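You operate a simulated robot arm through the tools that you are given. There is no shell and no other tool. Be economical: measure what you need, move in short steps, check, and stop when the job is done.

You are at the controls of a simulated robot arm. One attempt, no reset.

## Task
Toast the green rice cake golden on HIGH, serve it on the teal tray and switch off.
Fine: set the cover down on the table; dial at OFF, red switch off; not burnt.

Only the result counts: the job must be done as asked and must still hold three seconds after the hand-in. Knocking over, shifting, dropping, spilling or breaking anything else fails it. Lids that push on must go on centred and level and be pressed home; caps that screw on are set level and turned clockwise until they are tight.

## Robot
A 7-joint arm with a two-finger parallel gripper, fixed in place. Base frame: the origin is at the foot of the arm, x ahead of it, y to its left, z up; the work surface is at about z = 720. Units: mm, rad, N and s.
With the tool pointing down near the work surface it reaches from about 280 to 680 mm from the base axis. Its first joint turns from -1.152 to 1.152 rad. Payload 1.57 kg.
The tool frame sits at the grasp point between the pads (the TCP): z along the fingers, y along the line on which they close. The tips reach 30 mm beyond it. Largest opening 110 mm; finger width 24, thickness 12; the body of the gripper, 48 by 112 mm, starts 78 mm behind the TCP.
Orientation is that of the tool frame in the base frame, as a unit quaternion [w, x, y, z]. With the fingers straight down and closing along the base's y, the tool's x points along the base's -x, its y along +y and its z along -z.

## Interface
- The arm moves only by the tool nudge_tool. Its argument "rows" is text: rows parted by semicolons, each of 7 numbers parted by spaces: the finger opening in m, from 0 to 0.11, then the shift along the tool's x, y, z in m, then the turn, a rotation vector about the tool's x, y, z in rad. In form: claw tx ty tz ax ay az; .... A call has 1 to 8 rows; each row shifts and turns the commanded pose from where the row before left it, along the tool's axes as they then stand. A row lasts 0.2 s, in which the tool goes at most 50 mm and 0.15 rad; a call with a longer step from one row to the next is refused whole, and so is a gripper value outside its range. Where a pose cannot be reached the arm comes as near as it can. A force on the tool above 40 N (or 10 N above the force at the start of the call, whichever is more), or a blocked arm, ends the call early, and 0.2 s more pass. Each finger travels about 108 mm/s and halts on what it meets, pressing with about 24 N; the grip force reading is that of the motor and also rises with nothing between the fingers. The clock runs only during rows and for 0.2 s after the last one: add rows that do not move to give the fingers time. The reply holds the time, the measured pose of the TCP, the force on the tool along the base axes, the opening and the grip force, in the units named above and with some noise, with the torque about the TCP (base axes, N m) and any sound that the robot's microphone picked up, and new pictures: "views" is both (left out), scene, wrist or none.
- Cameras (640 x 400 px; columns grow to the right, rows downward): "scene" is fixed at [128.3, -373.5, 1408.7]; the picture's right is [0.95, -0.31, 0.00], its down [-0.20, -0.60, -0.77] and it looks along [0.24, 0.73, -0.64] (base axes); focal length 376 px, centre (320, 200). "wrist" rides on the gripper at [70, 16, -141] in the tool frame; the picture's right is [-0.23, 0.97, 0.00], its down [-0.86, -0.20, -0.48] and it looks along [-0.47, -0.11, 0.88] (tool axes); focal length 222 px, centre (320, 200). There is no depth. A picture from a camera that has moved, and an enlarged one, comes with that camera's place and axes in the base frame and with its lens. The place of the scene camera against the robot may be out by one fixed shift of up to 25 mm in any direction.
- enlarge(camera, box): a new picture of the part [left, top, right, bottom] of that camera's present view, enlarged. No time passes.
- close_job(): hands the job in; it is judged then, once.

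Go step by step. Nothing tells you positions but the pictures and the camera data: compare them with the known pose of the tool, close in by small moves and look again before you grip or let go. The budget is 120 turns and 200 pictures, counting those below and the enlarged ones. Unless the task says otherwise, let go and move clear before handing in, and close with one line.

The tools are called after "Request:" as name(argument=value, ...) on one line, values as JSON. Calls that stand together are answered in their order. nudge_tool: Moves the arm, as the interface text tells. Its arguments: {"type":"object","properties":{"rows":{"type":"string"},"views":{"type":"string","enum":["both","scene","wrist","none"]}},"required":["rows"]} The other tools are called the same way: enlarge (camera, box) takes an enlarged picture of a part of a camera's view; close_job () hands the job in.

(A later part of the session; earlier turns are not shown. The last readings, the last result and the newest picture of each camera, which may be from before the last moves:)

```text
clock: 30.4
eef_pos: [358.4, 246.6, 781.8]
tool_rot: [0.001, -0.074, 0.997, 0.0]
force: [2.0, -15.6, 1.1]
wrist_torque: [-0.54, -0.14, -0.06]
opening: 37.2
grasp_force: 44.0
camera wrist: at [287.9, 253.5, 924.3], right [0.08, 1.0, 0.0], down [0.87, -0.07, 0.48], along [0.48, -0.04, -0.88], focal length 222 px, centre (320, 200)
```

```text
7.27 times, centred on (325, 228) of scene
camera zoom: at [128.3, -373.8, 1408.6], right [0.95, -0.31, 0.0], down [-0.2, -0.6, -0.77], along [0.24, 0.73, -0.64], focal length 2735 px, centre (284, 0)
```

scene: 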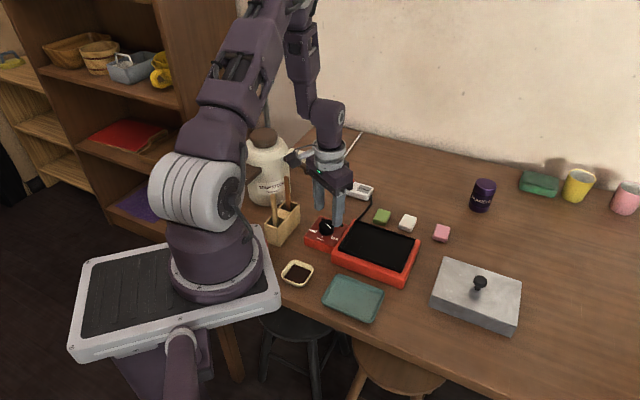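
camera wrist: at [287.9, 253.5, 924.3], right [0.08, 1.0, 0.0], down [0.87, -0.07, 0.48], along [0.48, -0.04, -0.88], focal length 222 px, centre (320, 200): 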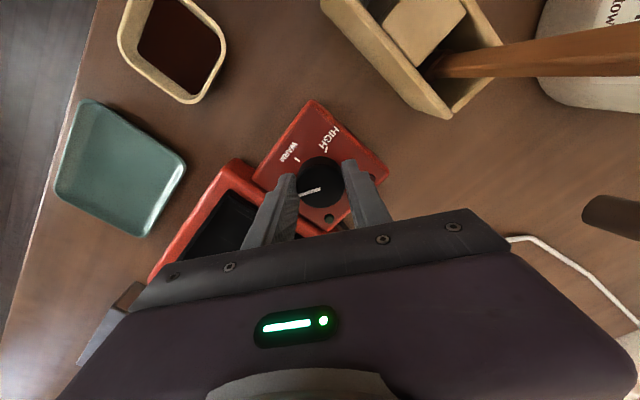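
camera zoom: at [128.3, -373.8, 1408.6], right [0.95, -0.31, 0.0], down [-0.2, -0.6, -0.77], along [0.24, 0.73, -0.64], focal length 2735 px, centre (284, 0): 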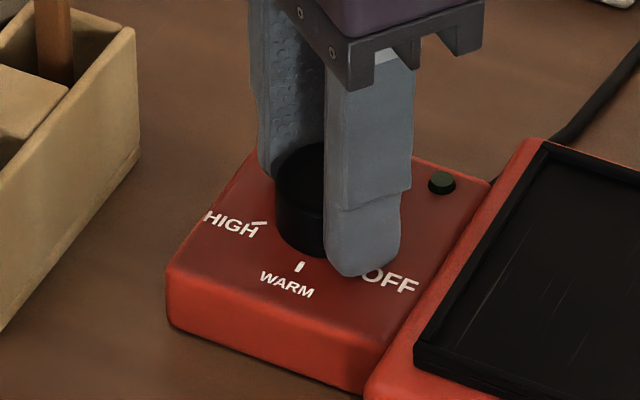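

Gripped, with a sideways force: the dial is at y≈246.5, so I relax the command there and begin turning clockwise.

Request:
nudge_tool(rows="0.02 0 -0.0035 0 0 0 0; 0.02 0 0 0 0 0 0.1; 0.02 0 0 0 0 0 0.14; 0.02 0 0 0 0 0 0.14; 0.02 0 0 0 0 0 0.14; 0.02 0 0 0 0 0 0.14; 0.02 0 0 0 0 0 0.14; 0.02 0 0 0 0 0 0", views="wrist")

Request:
enlarge(camera="wrist", box=[230, 80, 430, 220])

```text
clock: 32.2
eef_pos: [360.3, 246.1, 781.9]
tool_rot: [0.003, 0.32, 0.947, 0.004]
force: [5.6, 30.5, 4.0]
wrist_torque: [0.67, -0.6, -0.03]
opening: 37.1
grasp_force: 43.6
camera wrist: at [314.8, 301.8, 924.3], right [0.77, 0.64, 0.01], down [0.56, -0.68, 0.48], along [0.31, -0.36, -0.88], focal length 222 px, centre (320, 200)
```

wrist: 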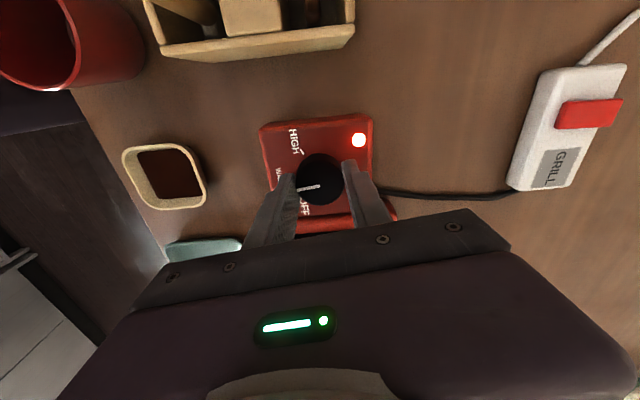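

```text
2.86 times, centred on (330, 150) of wrist
camera zoom: at [314.8, 301.8, 924.3], right [0.77, 0.64, 0.01], down [0.56, -0.68, 0.48], along [0.31, -0.36, -0.88], focal length 635 px, centre (291, 343)
```

zoom: 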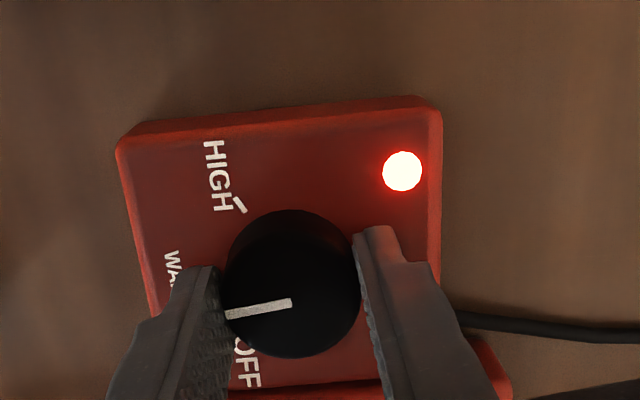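

Heater LED is on and the dial turns. I relieve the sideways load and check.

Request:
nudge_tool(rows="0.02 0.0018 0.0024 0 0 0 0; 0.02 0 0 0 0 0 0", views="none")

```text
clock: 32.8
eef_pos: [361.6, 247.0, 782.8]
tool_rot: [0.002, 0.32, 0.947, 0.001]
force: [16.0, 4.9, 19.8]
wrist_torque: [0.35, -0.02, 0.0]
opening: 37.0
grasp_force: 43.1
```

Request:
nudge_tool(rows="0.02 -0.0013 0.001 -0.001 0 0 0; 0.02 0 0 0 0 0 0.1; 0.02 0 0 0 0 0 0.14; 0.02 0 0 0 0 0 0.14; 0.02 0 0 0 0 0 0", views="none")

```text
clock: 34.0
eef_pos: [361.0, 247.6, 782.0]
tool_rot: [0.0, 0.493, 0.87, 0.0]
force: [7.4, -7.4, -22.6]
wrist_torque: [-0.44, -0.37, 0.03]
opening: 37.1
grasp_force: 43.3
```

Request:
nudge_tool(rows="0.02 0 0 0.001 0 0 0.1; 0.02 0 0 0 0 0 0.14; 0.02 0 0 0 0 0 0.14; 0.02 0 0 0 0 0 0.14; 0.02 0 0 0 0 0 0; 0.02 0 0 0 0 0 0", views="wrist")

Request:
enlarge(camera="wrist", box=[230, 80, 430, 220])

```text
clock: 35.4
eef_pos: [360.5, 246.9, 782.9]
tool_rot: [0.0, 0.699, 0.715, 0.001]
force: [-4.4, -27.0, 10.6]
wrist_torque: [-0.98, 0.25, 0.0]
opening: 37.0
grasp_force: 43.8
camera wrist: at [375.8, 317.5, 924.6], right [0.98, -0.21, 0.0], down [-0.18, -0.86, 0.48], along [-0.1, -0.47, -0.88], focal length 222 px, centre (320, 200)
```

wrist: 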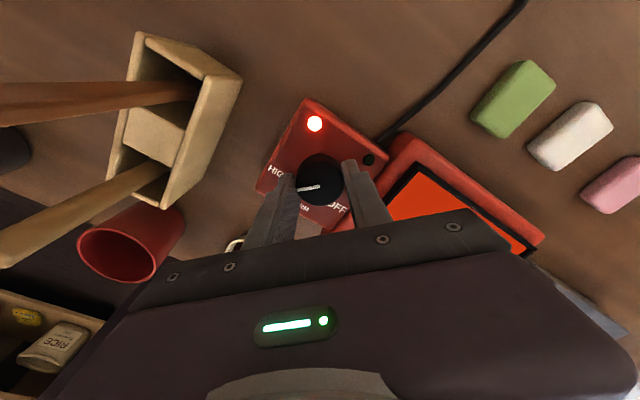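

```text
2.86 times, centred on (330, 150) of wrist
camera zoom: at [375.8, 317.5, 924.6], right [0.98, -0.21, 0.0], down [-0.18, -0.86, 0.48], along [-0.1, -0.47, -0.88], focal length 635 px, centre (291, 343)
```

zoom: 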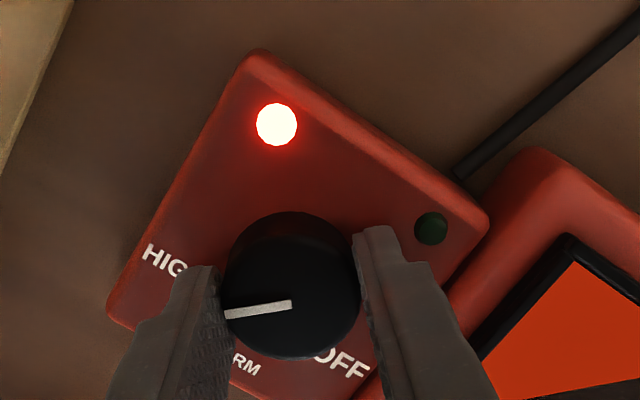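

Request:
nudge_tool(rows="0.02 -0.0015 0 0 0 0 0.1; 0.02 0 0 -0.0005 0 0 0.14; 0.02 0 0 0 0 0 0.14; 0.02 0 0 0 0 0 0.03; 0.02 0 0 0 0 0 0", views="wrist")

Request:
enlarge(camera="wrist", box=[230, 80, 430, 220])

```text
clock: 36.6
eef_pos: [361.1, 247.5, 782.4]
tool_rot: [-0.002, 0.83, 0.557, 0.002]
force: [-0.8, 12.1, -9.2]
wrist_torque: [0.69, -0.27, 0.24]
opening: 37.3
grasp_force: 43.8
camera wrist: at [402.5, 306.3, 925.3], right [0.81, -0.58, 0.0], down [-0.51, -0.72, 0.47], along [-0.27, -0.38, -0.88], focal length 222 px, centre (320, 200)
```

wrist: 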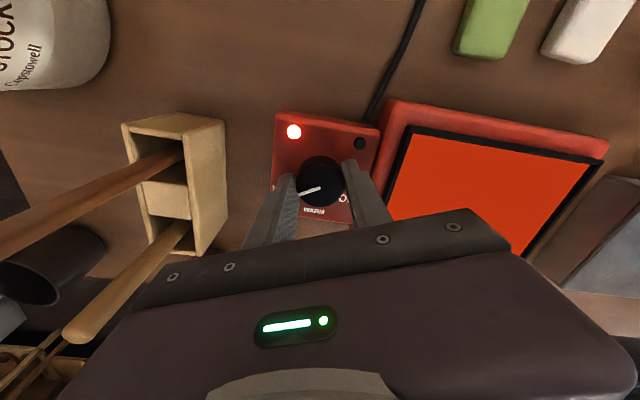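

```text
2.86 times, centred on (330, 150) of wrist
camera zoom: at [402.5, 306.3, 925.3], right [0.81, -0.58, 0.0], down [-0.51, -0.72, 0.47], along [-0.27, -0.38, -0.88], focal length 635 px, centre (291, 343)
```

zoom: 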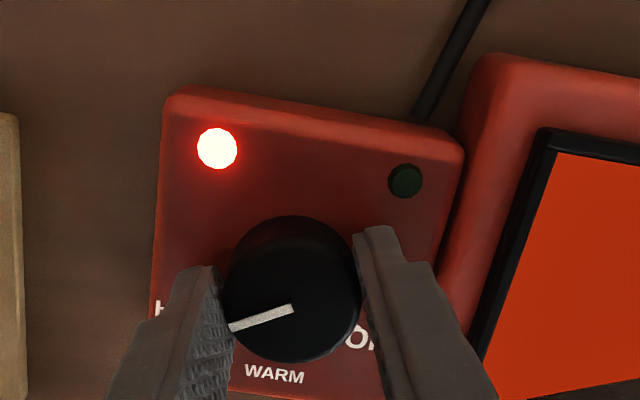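

Torque is rising and the pads begin to slip: the dial is at the HIGH stop. Release and rise.

Request:
nudge_tool(rows="0.03 0 0 0 0 0 0; 0.046 0 0 0 0 0 0; 0.046 0 0 0 0 0 0; 0.046 0 0 -0.02 0 0 0; 0.05 0 0 -0.04 0 0 0; 0.05 0 0 -0.04 0 0 0; 0.05 0 0 0 0 0 -0.15; 0.05 0 0 0 0 0 -0.15", views="none")

Request:
enlarge(camera="scene", box=[300, 200, 430, 290])

```text
clock: 38.4
eef_pos: [360.3, 246.4, 883.9]
tool_rot: [-0.001, 0.737, 0.676, 0.001]
force: [0.0, 0.2, -0.3]
wrist_torque: [0.01, 0.01, 0.0]
opening: 50.2
grasp_force: 0.0
```

```text
4.44 times, centred on (365, 245) of scene
camera zoom: at [128.3, -373.5, 1408.7], right [0.95, -0.31, 0.0], down [-0.2, -0.6, -0.77], along [0.24, 0.73, -0.64], focal length 1672 px, centre (120, 0)
```

zoom: 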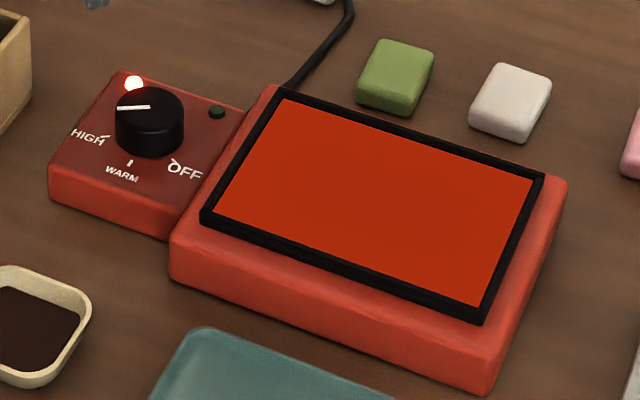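

The dial points at HIGH and the plate glows. Now fetch the green cake near (517,271), closing along its short free direction (yaw 0.66).

Request:
nudge_tool(rows="0.06 0 0 0 0 0 -0.142; 0.06 0 0 0 0 0 -0.142; 0.06 0 0 0 0 0 -0.142; 0.06 0 0 0 0 0 -0.142; 0.06 0 0 0 0 0 -0.142; 0.06 0 0 0 0 0 -0.142; 0.06 0 0 0 0 0 -0.142", views="none")

Request:
nudge_tool(rows="0.06 -0.0216 0.0232 0.007 0 0 0; 0.06 -0.0216 0.0232 0.007 0 0 0; 0.06 -0.0216 0.0232 0.007 0 0 0; 0.06 -0.0216 0.0232 0.007 0 0 0; 0.06 -0.0216 0.0232 0.007 0 0 0; 0.06 0 0 0 0 0 0")

Request:
enlarge(camera="wrist", box=[230, 80, 430, 220])

```text
clock: 40.0
eef_pos: [362.1, 246.8, 882.7]
tool_rot: [0.0, 0.326, 0.946, 0.001]
force: [1.2, 0.1, 0.3]
wrist_torque: [0.0, 0.0, 0.03]
opening: 59.9
grasp_force: 0.0
```

```text
clock: 41.4
eef_pos: [518.2, 270.4, 849.5]
tool_rot: [0.001, 0.327, 0.945, 0.002]
force: [0.0, 0.2, -0.5]
wrist_torque: [-0.01, -0.02, -0.01]
opening: 59.9
grasp_force: 0.1
camera wrist: at [473.7, 327.0, 991.7], right [0.78, 0.63, 0.0], down [0.55, -0.69, 0.48], along [0.3, -0.37, -0.88], focal length 222 px, centre (320, 200)
```

scene: 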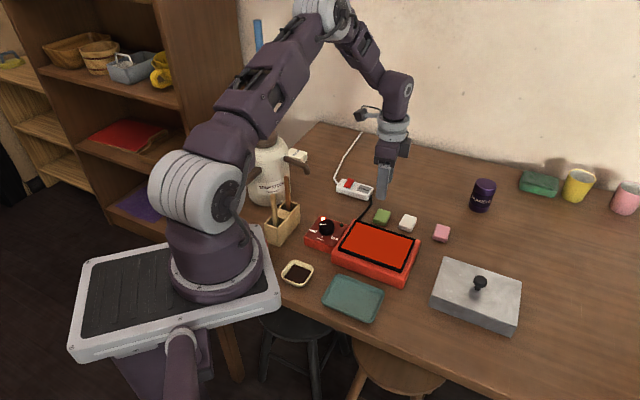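
wrist: 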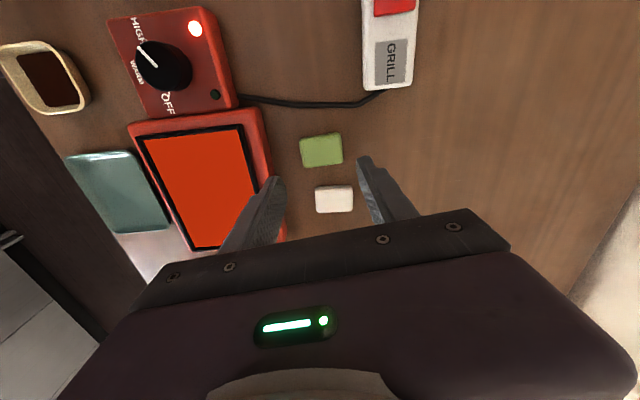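

```text
2.86 times, centred on (330, 150) of wrist
camera zoom: at [473.7, 327.0, 991.7], right [0.78, 0.63, 0.0], down [0.55, -0.69, 0.48], along [0.3, -0.37, -0.88], focal length 635 px, centre (291, 343)
```

zoom: 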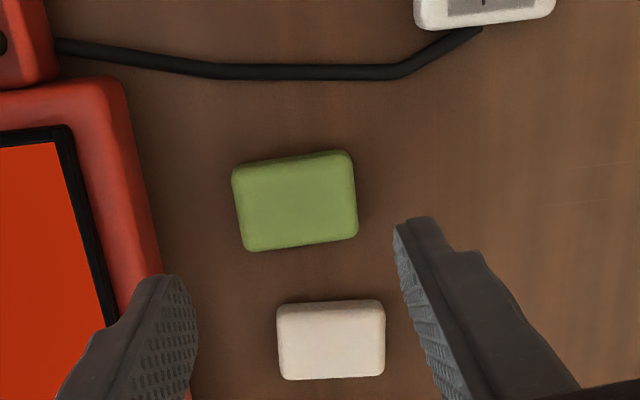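

Green cake at about (520.5,273.5), roughly 46×36 mm. I align (yaw +0.085), centre, and descend.

Request:
nudge_tool(rows="0.064 0 0 0 0 0 0.085; 0.064 0.0004 0.004 0.02 0 0 0; 0.064 0 0 0.025 0 0 0; 0.064 0 0 0.025 0 0 0; 0.064 0 0 0.01 0 0 0; 0.064 0 0 0 0 0 0")

Request:
enlarge(camera="wrist", box=[230, 80, 430, 220])

Request:
enlarge(camera="scene", box=[350, 180, 430, 240])

```text
clock: 42.8
eef_pos: [520.3, 272.8, 767.1]
tool_rot: [0.0, 0.366, 0.93, 0.003]
force: [0.0, -0.2, 0.0]
wrist_torque: [-0.03, 0.0, -0.01]
opening: 64.0
grasp_force: 0.1
camera wrist: at [481.0, 333.4, 910.0], right [0.83, 0.56, 0.0], down [0.49, -0.73, 0.48], along [0.27, -0.39, -0.88], focal length 222 px, centre (320, 200)
```

scene: 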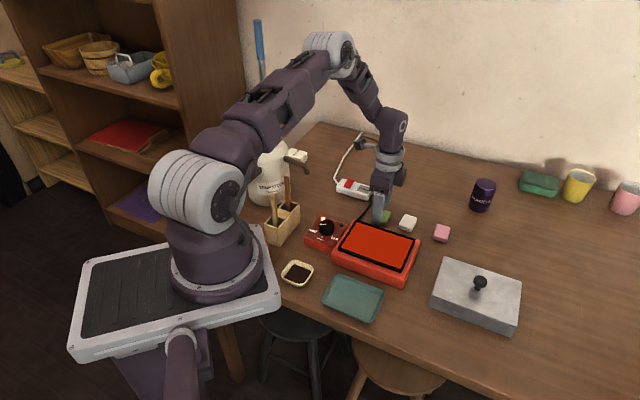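
wrist: 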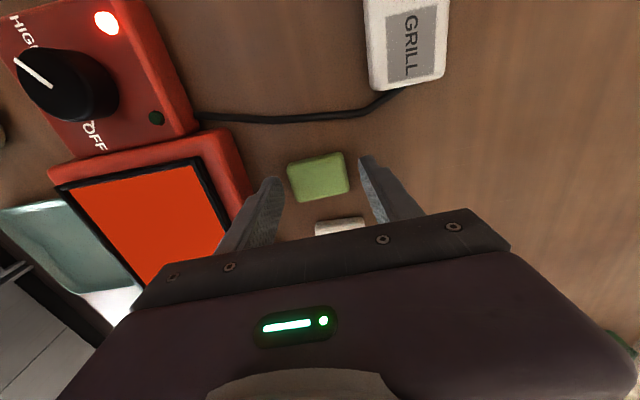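

```text
2.86 times, centred on (330, 150) of wrist
camera zoom: at [481.0, 333.4, 910.0], right [0.83, 0.56, 0.0], down [0.49, -0.73, 0.48], along [0.27, -0.39, -0.88], focal length 635 px, centre (291, 343)
```

zoom: 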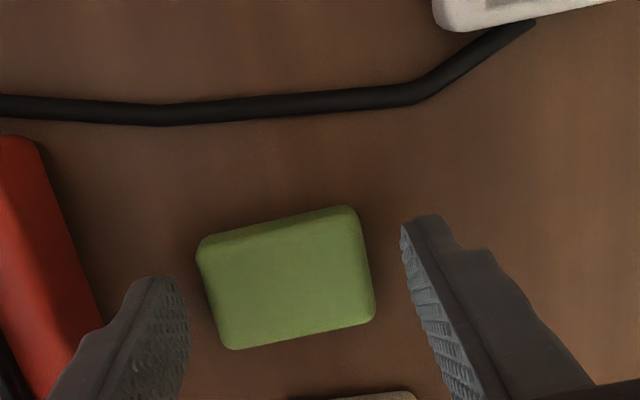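

```text
6.67 times, centred on (390, 210) of scene
camera zoom: at [128.3, -373.5, 1408.7], right [0.95, -0.31, 0.0], down [-0.2, -0.6, -0.77], along [0.24, 0.73, -0.64], focal length 2507 px, centre (-147, 133)
```

zoom: 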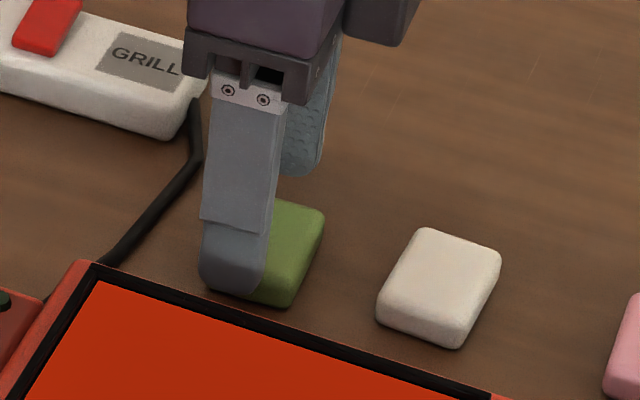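

Aligned. Descend the last 11 mm and grip.

Request:
nudge_tool(rows="0.064 0 0.001 0.006 0 0 0; 0.064 0 0 0.005 0 0 0; 0.05 0 0 0 0 0 0; 0.03 0 0 0 0 0 0; 0.02 0 0 0 0 0 0; 0.02 0 0 0 0 0 0", views="wrist")

```text
clock: 44.2
eef_pos: [521.4, 274.6, 757.0]
tool_rot: [0.001, 0.366, 0.93, 0.003]
force: [0.4, 0.4, 1.2]
wrist_torque: [0.03, -0.01, 0.02]
opening: 49.3
grasp_force: 23.8
camera wrist: at [482.1, 334.5, 899.6], right [0.83, 0.56, 0.0], down [0.49, -0.73, 0.48], along [0.27, -0.39, -0.88], focal length 222 px, centre (320, 200)
```

wrist: 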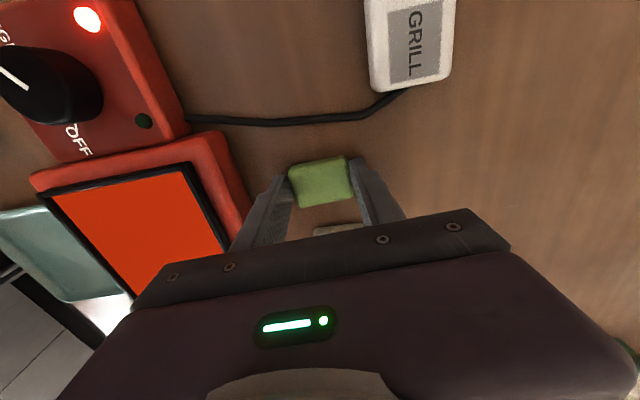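

Cake gripped. Lift and carry to above the middle of the plate (455,157).

Request:
nudge_tool(rows="0.02 0 0 -0.015 0 0 0; 0.02 0 0 -0.03 0 0 0; 0.02 0 0 -0.03 0 0 0; 0.02 -0.0064 -0.0262 0 0 0 0; 0.02 -0.0064 -0.0262 0 0 0 0; 0.02 -0.0064 -0.0262 0 0 0 0; 0.02 -0.0064 -0.0262 0 0 0 0; 0.02 -0.0064 -0.0262 0 0 0 0")

```text
clock: 46.0
eef_pos: [451.8, 157.3, 832.1]
tool_rot: [0.001, 0.366, 0.931, 0.001]
force: [0.8, -0.5, -0.3]
wrist_torque: [0.0, -0.01, -0.02]
opening: 49.0
grasp_force: 24.0
camera wrist: at [412.8, 217.8, 974.3], right [0.83, 0.56, 0.0], down [0.49, -0.73, 0.48], along [0.27, -0.39, -0.88], focal length 222 px, centre (320, 200)
```

scene: 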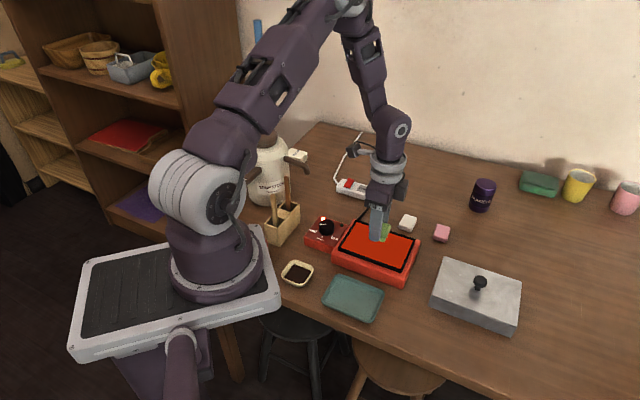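
wrist: 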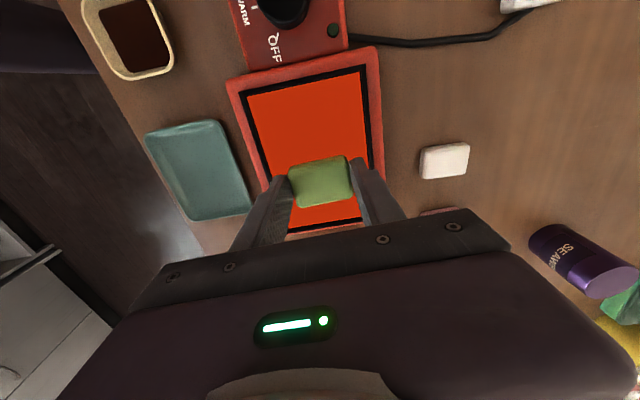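

Lower onto the plate.

Request:
nudge_tool(rows="0.02 -0.002 0.001 0.015 0 0 0; 0.02 0 0 0.012 0 0 0; 0.02 0 0 0.005 0 0 0; 0.02 0 0 0.003 0 0 0; 0.02 0 0 0 0 0 0", views="none")

Request:
enlarge(camera="scene", box=[335, 200, 425, 270])

```text
clock: 47.2
eef_pos: [456.8, 157.3, 797.2]
tool_rot: [0.001, 0.367, 0.93, 0.001]
force: [-2.8, 0.7, 19.7]
wrist_torque: [-0.04, 0.09, -0.01]
opening: 48.9
grasp_force: 23.8
```

```text
5.71 times, centred on (380, 235) of scene
camera zoom: at [128.0, -373.6, 1408.7], right [0.95, -0.31, 0.0], down [-0.2, -0.6, -0.77], along [0.24, 0.73, -0.64], focal length 2149 px, centre (-23, 0)
```

zoom: 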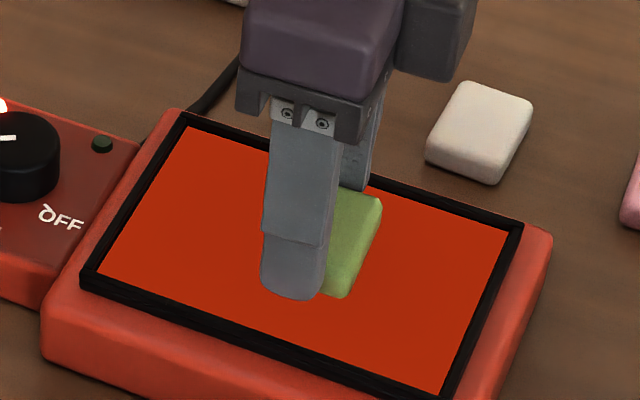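

Contact. Release, rise a little and watch the colour.

Request:
nudge_tool(rows="0.04 0 0 -0.001 0 0 0; 0.06 0 0 0 0 0 0; 0.066 0 0 0 0 0 0; 0.066 0 0 -0.02 0 0 0; 0.066 0 0 -0.025 0 0 0")

Request:
enlarge(camera="scene", box=[310, 200, 420, 270])

```text
clock: 48.4
eef_pos: [457.1, 156.5, 841.3]
tool_rot: [0.0, 0.366, 0.931, 0.001]
force: [0.0, -0.5, 0.1]
wrist_torque: [0.02, -0.03, 0.01]
opening: 66.2
grasp_force: 0.1
camera wrist: at [417.4, 215.9, 984.1], right [0.83, 0.56, 0.0], down [0.49, -0.73, 0.48], along [0.27, -0.39, -0.88], focal length 222 px, centre (320, 200)
```

scene: 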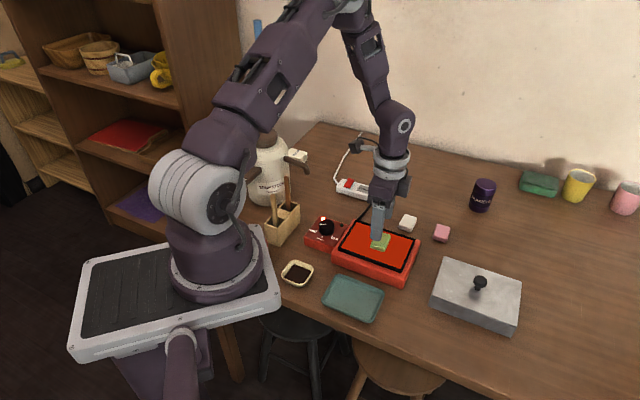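
wrist: 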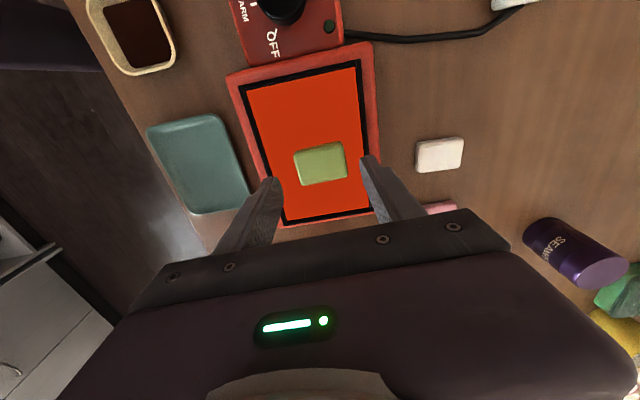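

```text
5.71 times, centred on (365, 235) of scene
camera zoom: at [128.3, -373.5, 1408.7], right [0.95, -0.31, 0.0], down [-0.2, -0.6, -0.77], along [0.24, 0.73, -0.64], focal length 2149 px, centre (63, 0)
```

zoom: 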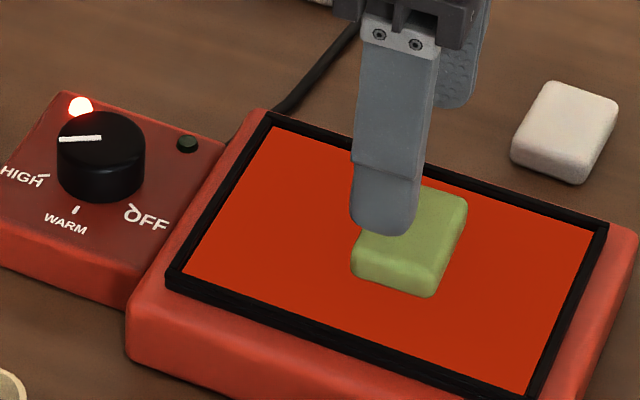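

It is already paling. Wait in short intervals.

Request:
nudge_tool(rows="0.066 0 0 0 0 0 0; 0.066 0 0 0 0 0 0; 0.066 0 0 0 0 0 0; 0.066 0 0 0 0 0 0; 0.066 0 0 0 0 0 0", views="none")

Request:
enlarge(camera="scene", box=[310, 200, 420, 270])

Request:
enlarge(camera="wrist", box=[240, 100, 400, 220])

```text
clock: 49.6
eef_pos: [457.8, 157.2, 842.1]
tool_rot: [0.0, 0.367, 0.93, 0.001]
force: [-0.1, -0.4, 0.0]
wrist_torque: [-0.01, 0.0, -0.01]
opening: 66.0
grasp_force: 0.2
```

```text
5.71 times, centred on (365, 235) of scene
camera zoom: at [128.3, -373.5, 1408.7], right [0.95, -0.31, 0.0], down [-0.2, -0.6, -0.77], along [0.24, 0.73, -0.64], focal length 2149 px, centre (63, 0)
```

zoom: 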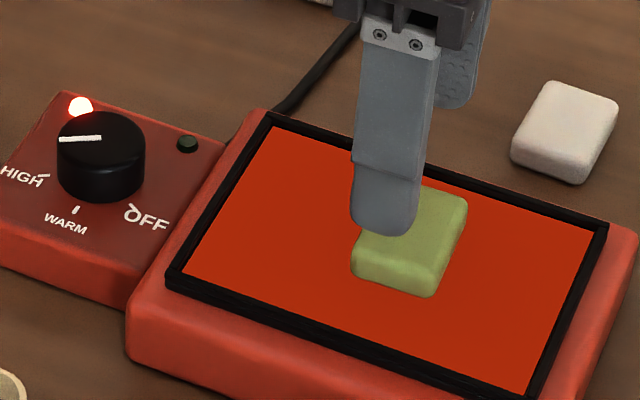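

```text
3.33 times, centred on (320, 160) of wrist
camera zoom: at [417.6, 215.8, 984.0], right [0.83, 0.56, 0.0], down [0.49, -0.73, 0.48], along [0.27, -0.39, -0.88], focal length 740 px, centre (320, 333)
```

zoom: 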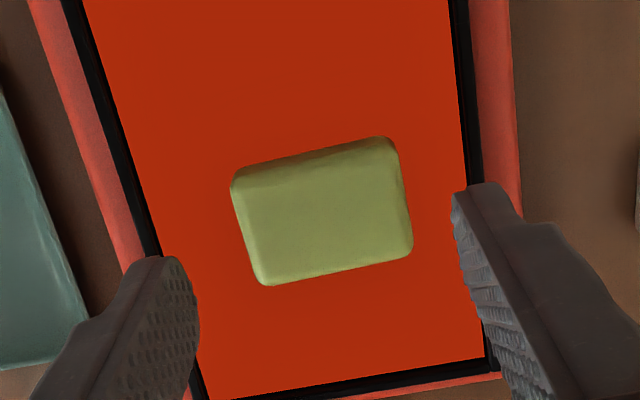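

Request:
nudge_tool(rows="0.066 0 0 0 0 0 0; 0.066 0 0 0 0 0 0; 0.066 0 0 0 0 0 0; 0.066 0 0 0 0 0 0; 0.066 0 0 0 0 0 0; 0.066 0 0 0 0 0 0; 0.066 0 0 0 0 0 0; 0.066 0 0 0 0 0 0", views="none")

Request:
enlarge(camera="scene", box=[310, 200, 420, 270])

```text
clock: 51.4
eef_pos: [457.4, 156.6, 842.7]
tool_rot: [0.001, 0.367, 0.93, 0.001]
force: [0.1, -0.4, -0.4]
wrist_torque: [-0.01, -0.03, 0.01]
opening: 65.6
grasp_force: 0.1
```

```text
5.71 times, centred on (365, 235) of scene
camera zoom: at [128.3, -373.5, 1408.7], right [0.95, -0.31, 0.0], down [-0.2, -0.6, -0.77], along [0.24, 0.73, -0.64], focal length 2149 px, centre (63, 0)
```

zoom: 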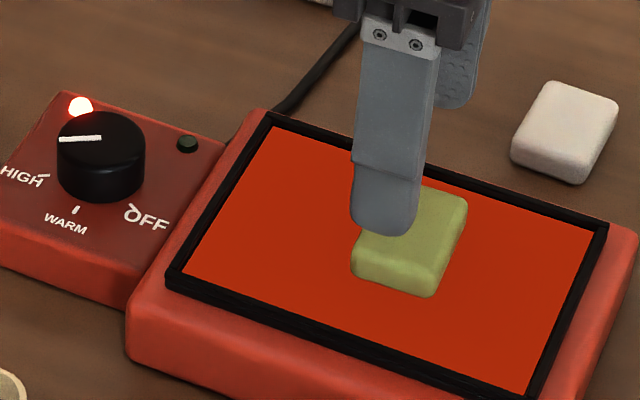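

Request:
nudge_tool(rows="0.066 0 0 0 0 0 0; 0.066 0 0 0 0 0 0; 0.066 0 0 0 0 0 0; 0.066 0 0 0 0 0 0; 0.066 0 0 0 0 0 0; 0.066 0 0 0 0 0 0; 0.066 0 0 0 0 0 0; 0.066 0 0 0 0 0 0", views="none")

Request:
enlarge(camera="scene", box=[310, 200, 420, 270])

```text
clock: 53.2
eef_pos: [457.5, 155.5, 840.5]
tool_rot: [0.0, 0.367, 0.93, 0.001]
force: [-0.2, 0.4, 0.1]
wrist_torque: [0.03, 0.02, 0.03]
opening: 65.9
grasp_force: 0.1
```

```text
5.71 times, centred on (365, 235) of scene
camera zoom: at [128.3, -373.5, 1408.7], right [0.95, -0.31, 0.0], down [-0.2, -0.6, -0.77], along [0.24, 0.73, -0.64], focal length 2149 px, centre (63, 0)
```

zoom: 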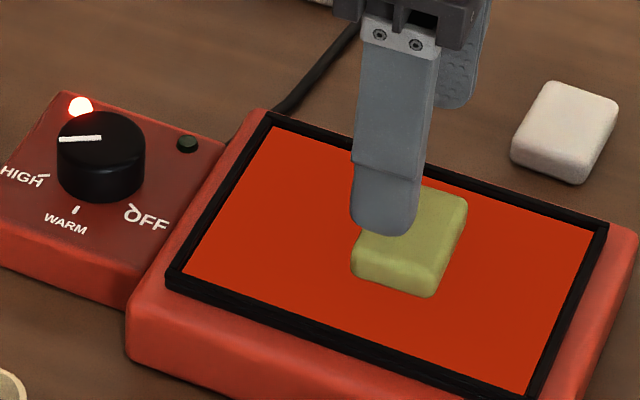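

Gradually yellowing; the green lamp is still dark. Keep waiting.

Request:
nudge_tool(rows="0.066 0 0 0 0 0 0; 0.066 0 0 0 0 0 0; 0.066 0 0 0 0 0 0; 0.066 0 0 0 0 0 0; 0.066 0 0 0 0 0 0; 0.066 0 0 0 0 0 0; 0.066 0 0 0 0 0 0; 0.066 0 0 0 0 0 0", views="none")

Request:
enlarge(camera="scene", box=[310, 200, 420, 270])

Request:
nudge_tool(rows="0.066 0 0 0 0 0 0; 0.066 0 0 0 0 0 0; 0.066 0 0 0 0 0 0; 0.066 0 0 0 0 0 0; 0.066 0 0 0 0 0 0; 0.066 0 0 0 0 0 0", views="none")

Request:
enlarge(camera="scene", box=[310, 200, 420, 270])

```text
clock: 55.0
eef_pos: [456.8, 156.7, 842.3]
tool_rot: [0.0, 0.366, 0.93, 0.002]
force: [0.0, 0.4, -0.4]
wrist_torque: [0.01, 0.0, -0.01]
opening: 66.0
grasp_force: 0.1
```

```text
5.71 times, centred on (365, 235) of scene
camera zoom: at [128.3, -373.5, 1408.7], right [0.95, -0.31, 0.0], down [-0.2, -0.6, -0.77], along [0.24, 0.73, -0.64], focal length 2149 px, centre (63, 0)
```

zoom: 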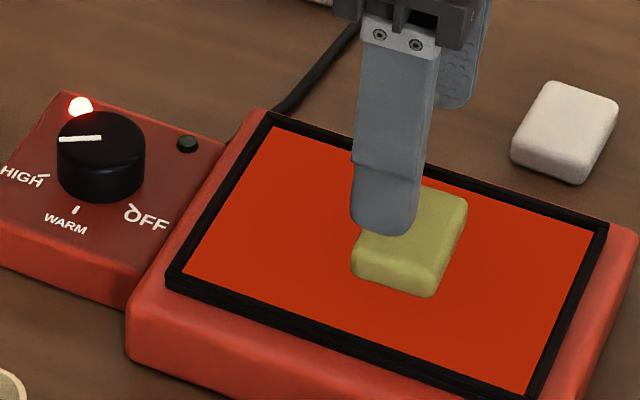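

```text
clock: 56.4
eef_pos: [457.3, 156.8, 841.6]
tool_rot: [0.0, 0.367, 0.93, 0.002]
force: [0.0, 0.0, 0.5]
wrist_torque: [0.0, 0.0, 0.02]
opening: 65.9
grasp_force: 0.1
```

```text
5.71 times, centred on (365, 235) of scene
camera zoom: at [128.3, -373.5, 1408.7], right [0.95, -0.31, 0.0], down [-0.2, -0.6, -0.77], along [0.24, 0.73, -0.64], focal length 2149 px, centre (63, 0)
```

zoom: 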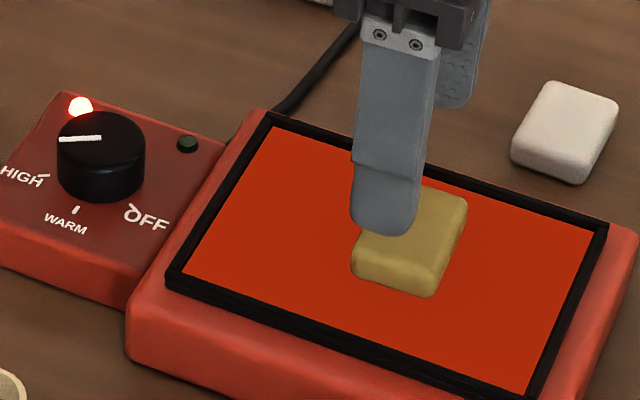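

Nearly golden. I lower the fingers around the cake to be ready, watching the lamp.

Request:
nudge_tool(rows="0.066 0 0.001 0.02 0 0 0; 0.066 0 0 0.017 0 0 0; 0.066 0 0 0.006 0 0 0", views="none")

Request:
enlarge(camera="scene", box=[310, 200, 420, 270])

Request:
enlarge(camera="wrist", box=[240, 100, 400, 220])

```text
clock: 57.2
eef_pos: [457.6, 156.2, 799.8]
tool_rot: [0.0, 0.366, 0.93, 0.001]
force: [0.3, 0.7, -0.2]
wrist_torque: [0.0, -0.03, 0.02]
opening: 65.9
grasp_force: 0.1
```

```text
5.71 times, centred on (365, 235) of scene
camera zoom: at [128.3, -373.5, 1408.7], right [0.95, -0.31, 0.0], down [-0.2, -0.6, -0.77], along [0.24, 0.73, -0.64], focal length 2149 px, centre (63, 0)
```

zoom: 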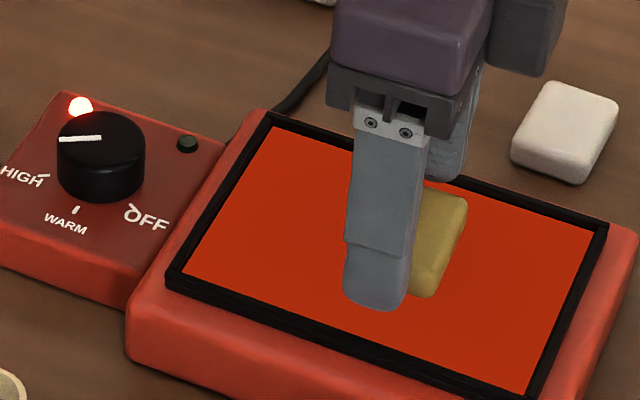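

```text
3.33 times, centred on (320, 160) of wrist
camera zoom: at [418.3, 215.7, 942.4], right [0.83, 0.56, 0.0], down [0.49, -0.73, 0.48], along [0.27, -0.39, -0.88], focal length 740 px, centre (320, 333)
```

zoom: 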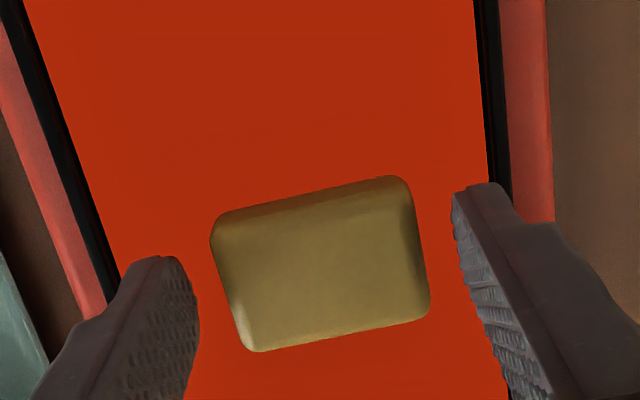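

Request:
nudge_tool(rows="0.066 0 0 0 0 0 0; 0.066 0 0 0 0 0 0; 0.066 0 0 0 0 0 0", views="none")

Request:
enlarge(camera="scene", box=[310, 200, 420, 270])

```text
clock: 58.0
eef_pos: [458.4, 157.1, 802.3]
tool_rot: [0.001, 0.366, 0.93, 0.002]
force: [0.2, -0.3, -0.4]
wrist_torque: [0.0, -0.02, 0.02]
opening: 66.0
grasp_force: 0.0
```

```text
5.71 times, centred on (365, 235) of scene
camera zoom: at [128.3, -373.5, 1408.7], right [0.95, -0.31, 0.0], down [-0.2, -0.6, -0.77], along [0.24, 0.73, -0.64], focal length 2149 px, centre (63, 0)
```

zoom: 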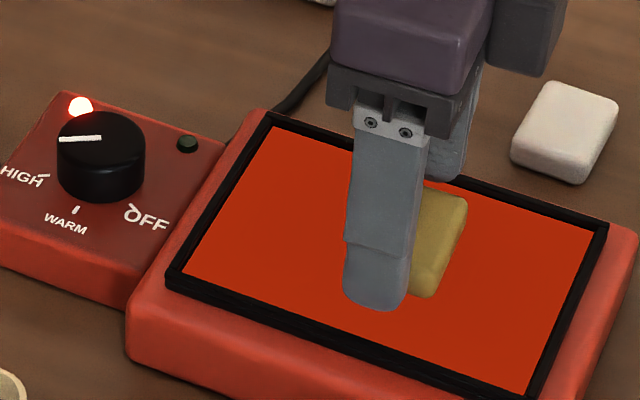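

Request:
nudge_tool(rows="0.066 0 0 0 0 0 0; 0.066 0 0 0 0 0 0; 0.066 0 0 0 0 0 0; 0.066 0 0 0 0 0 0", views="none")

Request:
enlarge(camera="scene", box=[310, 200, 420, 270])

```text
clock: 59.0
eef_pos: [458.1, 156.2, 800.9]
tool_rot: [0.001, 0.367, 0.93, 0.002]
force: [0.9, 0.2, 0.7]
wrist_torque: [-0.01, -0.01, 0.01]
opening: 66.0
grasp_force: 0.0
```

```text
5.71 times, centred on (365, 235) of scene
camera zoom: at [128.3, -373.5, 1408.7], right [0.95, -0.31, 0.0], down [-0.2, -0.6, -0.77], along [0.24, 0.73, -0.64], focal length 2149 px, centre (63, 0)
```

zoom: 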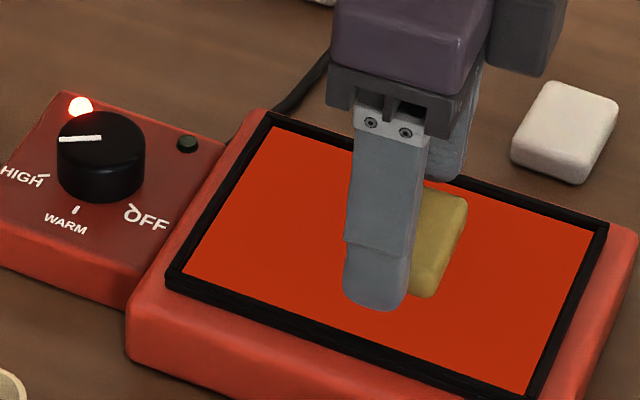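

Request:
nudge_tool(rows="0.066 0 0 0 0 0 0; 0.066 0 0 0 0 0 0; 0.066 0 0 0 0 0 0; 0.066 0 0 0 0 0 0; 0.066 0 0 0 0 0 0", views="none")

Request:
enlarge(camera="scene", box=[310, 200, 420, 270])

Request:
enlarge(camera="wrist", box=[240, 100, 400, 220])

```text
clock: 60.2
eef_pos: [458.7, 155.9, 801.1]
tool_rot: [0.001, 0.367, 0.93, 0.001]
force: [-0.6, 0.8, -0.6]
wrist_torque: [0.01, -0.02, -0.02]
opening: 66.0
grasp_force: 0.0
```

```text
5.71 times, centred on (365, 235) of scene
camera zoom: at [128.3, -373.5, 1408.7], right [0.95, -0.31, 0.0], down [-0.2, -0.6, -0.77], along [0.24, 0.73, -0.64], focal length 2149 px, centre (63, 0)
```

zoom: 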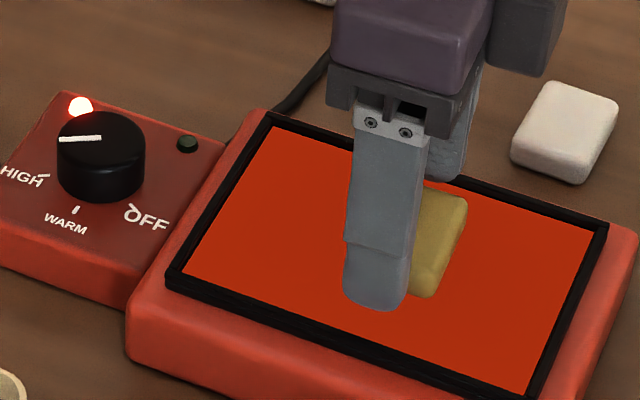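

```text
3.33 times, centred on (320, 160) of wrist
camera zoom: at [418.3, 215.7, 942.5], right [0.83, 0.56, 0.0], down [0.49, -0.73, 0.48], along [0.27, -0.39, -0.88], focal length 740 px, centre (320, 333)
```

zoom: 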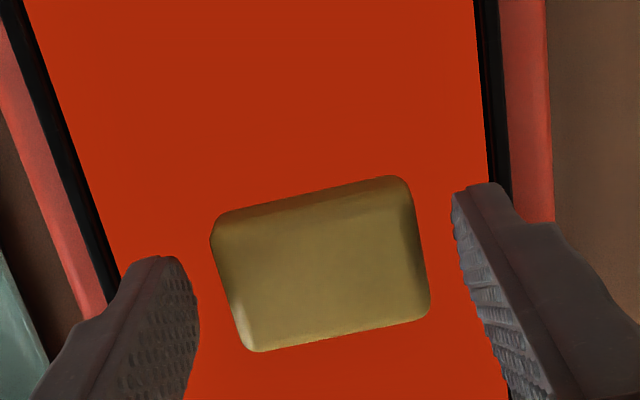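

I rise to the earlier viewing height for a like-for-like colour comparison.

Request:
nudge_tool(rows="0.066 0 0 -0.02 0 0 0; 0.066 0 0 -0.023 0 0 0", views="none")

Request:
enlarge(camera="scene", box=[310, 200, 420, 270])

Request:
enlarge(camera="wrist", box=[240, 100, 400, 220])

```text
clock: 60.8
eef_pos: [458.7, 156.0, 842.9]
tool_rot: [0.001, 0.366, 0.931, 0.001]
force: [0.4, 0.4, 0.5]
wrist_torque: [0.0, 0.03, 0.01]
opening: 66.0
grasp_force: 0.1
```

```text
5.71 times, centred on (365, 235) of scene
camera zoom: at [128.3, -373.5, 1408.7], right [0.95, -0.31, 0.0], down [-0.2, -0.6, -0.77], along [0.24, 0.73, -0.64], focal length 2149 px, centre (63, 0)
```

zoom: 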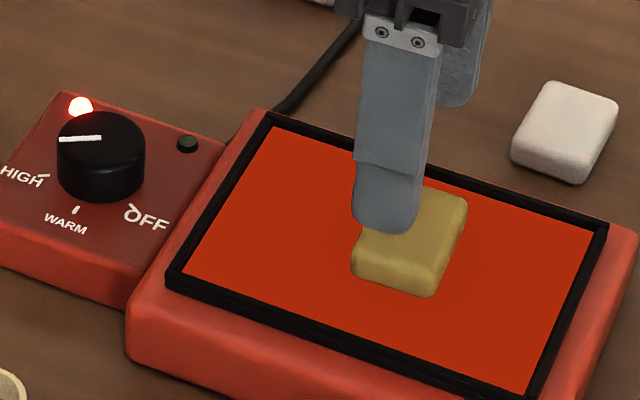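

```text
3.33 times, centred on (320, 160) of wrist
camera zoom: at [418.3, 215.9, 984.9], right [0.83, 0.56, 0.0], down [0.49, -0.73, 0.48], along [0.27, -0.4, -0.88], focal length 740 px, centre (320, 333)
```

zoom: 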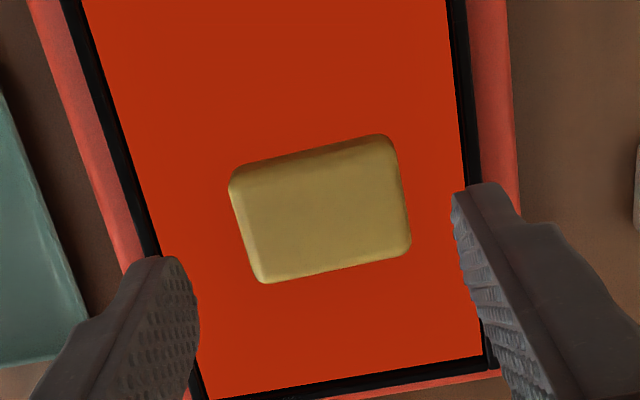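

Still ripening toward gold. Continue waiting.

Request:
nudge_tool(rows="0.066 0 0 0 0 0 0; 0.066 0 0 0 0 0 0; 0.066 0 0 0 0 0 0; 0.066 0 0 0 0 0 0; 0.066 0 0 0 0 0 0; 0.066 0 0 0 0 0 0; 0.066 0 0 0 0 0 0", views="none")

Request:
enlarge(camera="scene", box=[310, 200, 420, 270])

```text
clock: 62.4
eef_pos: [457.8, 156.7, 842.0]
tool_rot: [0.001, 0.367, 0.93, 0.002]
force: [0.2, -0.1, 0.7]
wrist_torque: [0.03, 0.02, 0.0]
opening: 66.1
grasp_force: 0.1
```

```text
5.71 times, centred on (365, 235) of scene
camera zoom: at [128.3, -373.5, 1408.7], right [0.95, -0.31, 0.0], down [-0.2, -0.6, -0.77], along [0.24, 0.73, -0.64], focal length 2149 px, centre (63, 0)
```

zoom: 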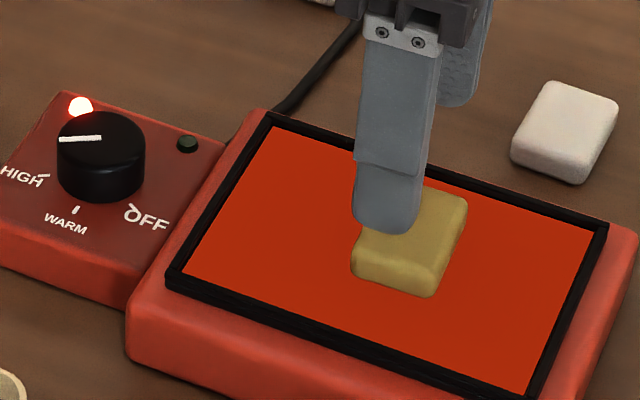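

Request:
nudge_tool(rows="0.066 0 0 0 0 0 0; 0.066 0 0 0 0 0 0; 0.066 0 0 0 0 0 0; 0.066 0 0 0 0 0 0; 0.066 0 0 0 0 0 0; 0.066 0 0 0 0 0 0; 0.066 0 0 0 0 0 0", views="none")

Request:
enlarge(camera="scene", box=[310, 200, 420, 270])

Request:
enlarge(camera="wrist", box=[240, 100, 400, 220])

```text
clock: 64.0
eef_pos: [457.8, 156.4, 842.4]
tool_rot: [0.0, 0.366, 0.931, 0.002]
force: [0.1, -0.6, -0.4]
wrist_torque: [0.01, 0.0, 0.02]
opening: 65.9
grasp_force: 0.0
```

```text
5.71 times, centred on (365, 235) of scene
camera zoom: at [128.3, -373.5, 1408.7], right [0.95, -0.31, 0.0], down [-0.2, -0.6, -0.77], along [0.24, 0.73, -0.64], focal length 2149 px, centre (63, 0)
```

zoom: 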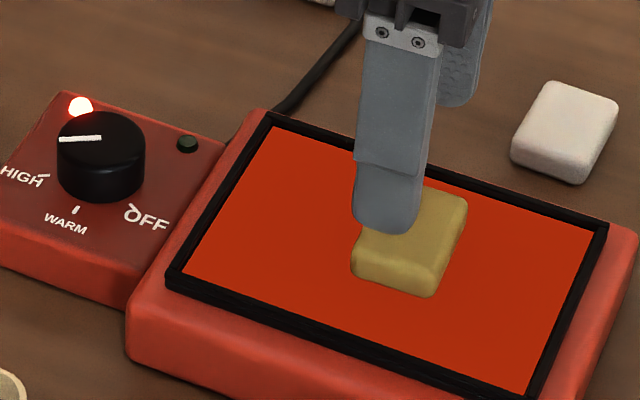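

```text
3.33 times, centred on (320, 160) of wrist
camera zoom: at [418.4, 215.9, 984.7], right [0.83, 0.56, 0.0], down [0.49, -0.73, 0.48], along [0.27, -0.39, -0.88], focal length 740 px, centre (320, 333)
```

zoom: 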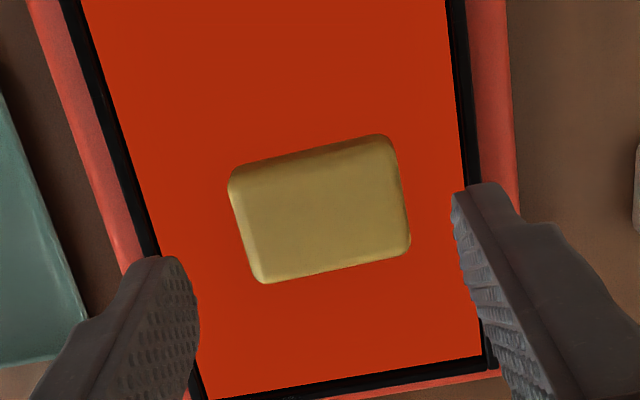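

The colour has plateaued at gold since ~57 s, so it is golden. Pick it up now.

Request:
nudge_tool(rows="0.066 0 0.001 0.022 0 0 0; 0.066 0 0 0.021 0 0 0; 0.04 0 0 0 0 0 0; 0.02 0 0 0 0 0 0; 0.02 0 0 0 0 0 0; 0.02 0 0 -0.015 0 0 0; 0.02 0 0 -0.03 0 0 0; 0.02 0 0 -0.02 0 0 0")

```text
clock: 65.8
eef_pos: [458.0, 157.5, 864.8]
tool_rot: [0.0, 0.367, 0.93, 0.001]
force: [0.3, 0.2, 0.5]
wrist_torque: [-0.01, -0.02, 0.02]
opening: 49.0
grasp_force: 24.4
camera wrist: at [418.8, 216.8, 1006.8], right [0.83, 0.56, 0.0], down [0.49, -0.73, 0.48], along [0.27, -0.39, -0.88], focal length 222 px, centre (320, 200)
```

scene: 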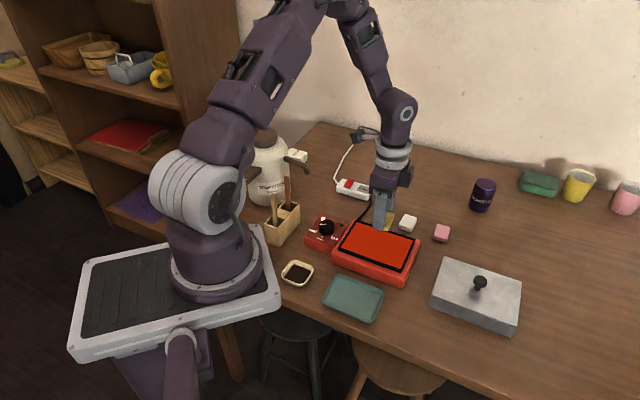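
wrist: 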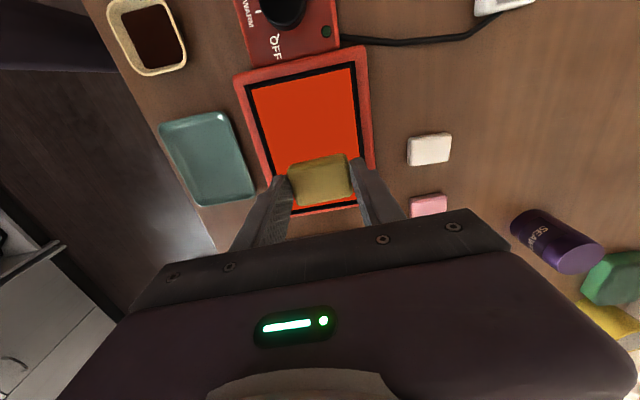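

Golden cake in hand. Carry to above the tray at about (352,64).

Request:
nudge_tool(rows="0.02 0.0023 -0.0234 0 0 0 0; 0.02 0.0023 -0.0234 0 0 0 0; 0.02 0.0023 -0.0234 0 0 0 0; 0.02 0.0023 -0.0234 0 0 0 0; 0.02 0.0023 -0.0234 0 0 0 0; 0.02 0.0023 -0.0234 0 0 0 0; 0.02 0 0 0.02 0 0 0; 0.02 0 0 0.02 0 0 0")

Request:
enlarge(camera="scene", box=[300, 220, 420, 330])

```text
clock: 67.6
eef_pos: [351.9, 65.2, 824.8]
tool_rot: [0.0, 0.366, 0.93, 0.002]
force: [0.2, -0.2, -0.5]
wrist_torque: [-0.01, 0.0, 0.03]
opening: 49.2
grasp_force: 23.9
camera wrist: at [312.4, 124.3, 966.7], right [0.83, 0.56, 0.0], down [0.49, -0.73, 0.48], along [0.27, -0.39, -0.88], focal length 222 px, centre (320, 200)
```

scene: 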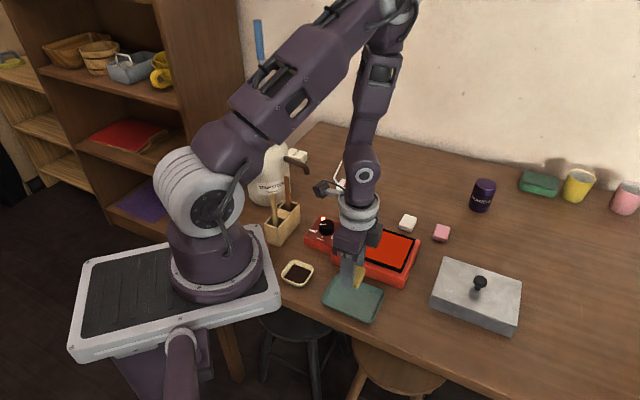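
wrist: 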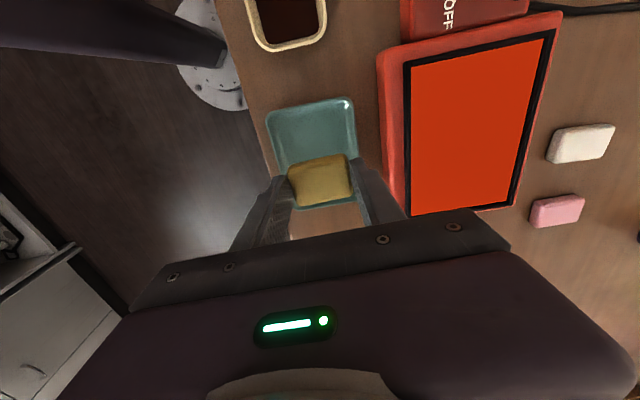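

```text
3.64 times, centred on (360, 275) of scene
camera zoom: at [128.3, -373.5, 1408.7], right [0.95, -0.31, 0.0], down [-0.2, -0.6, -0.77], along [0.24, 0.73, -0.64], focal length 1368 px, centre (174, -73)
```

zoom: 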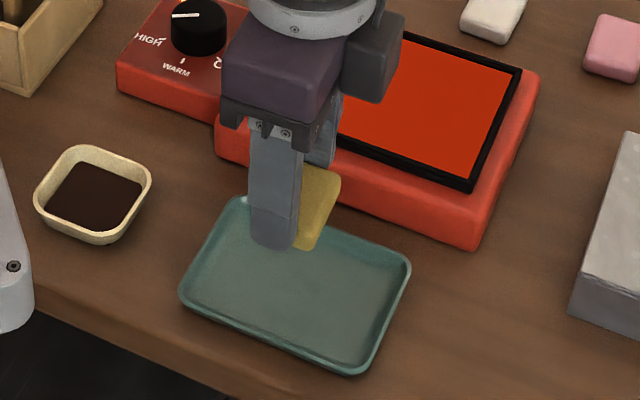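

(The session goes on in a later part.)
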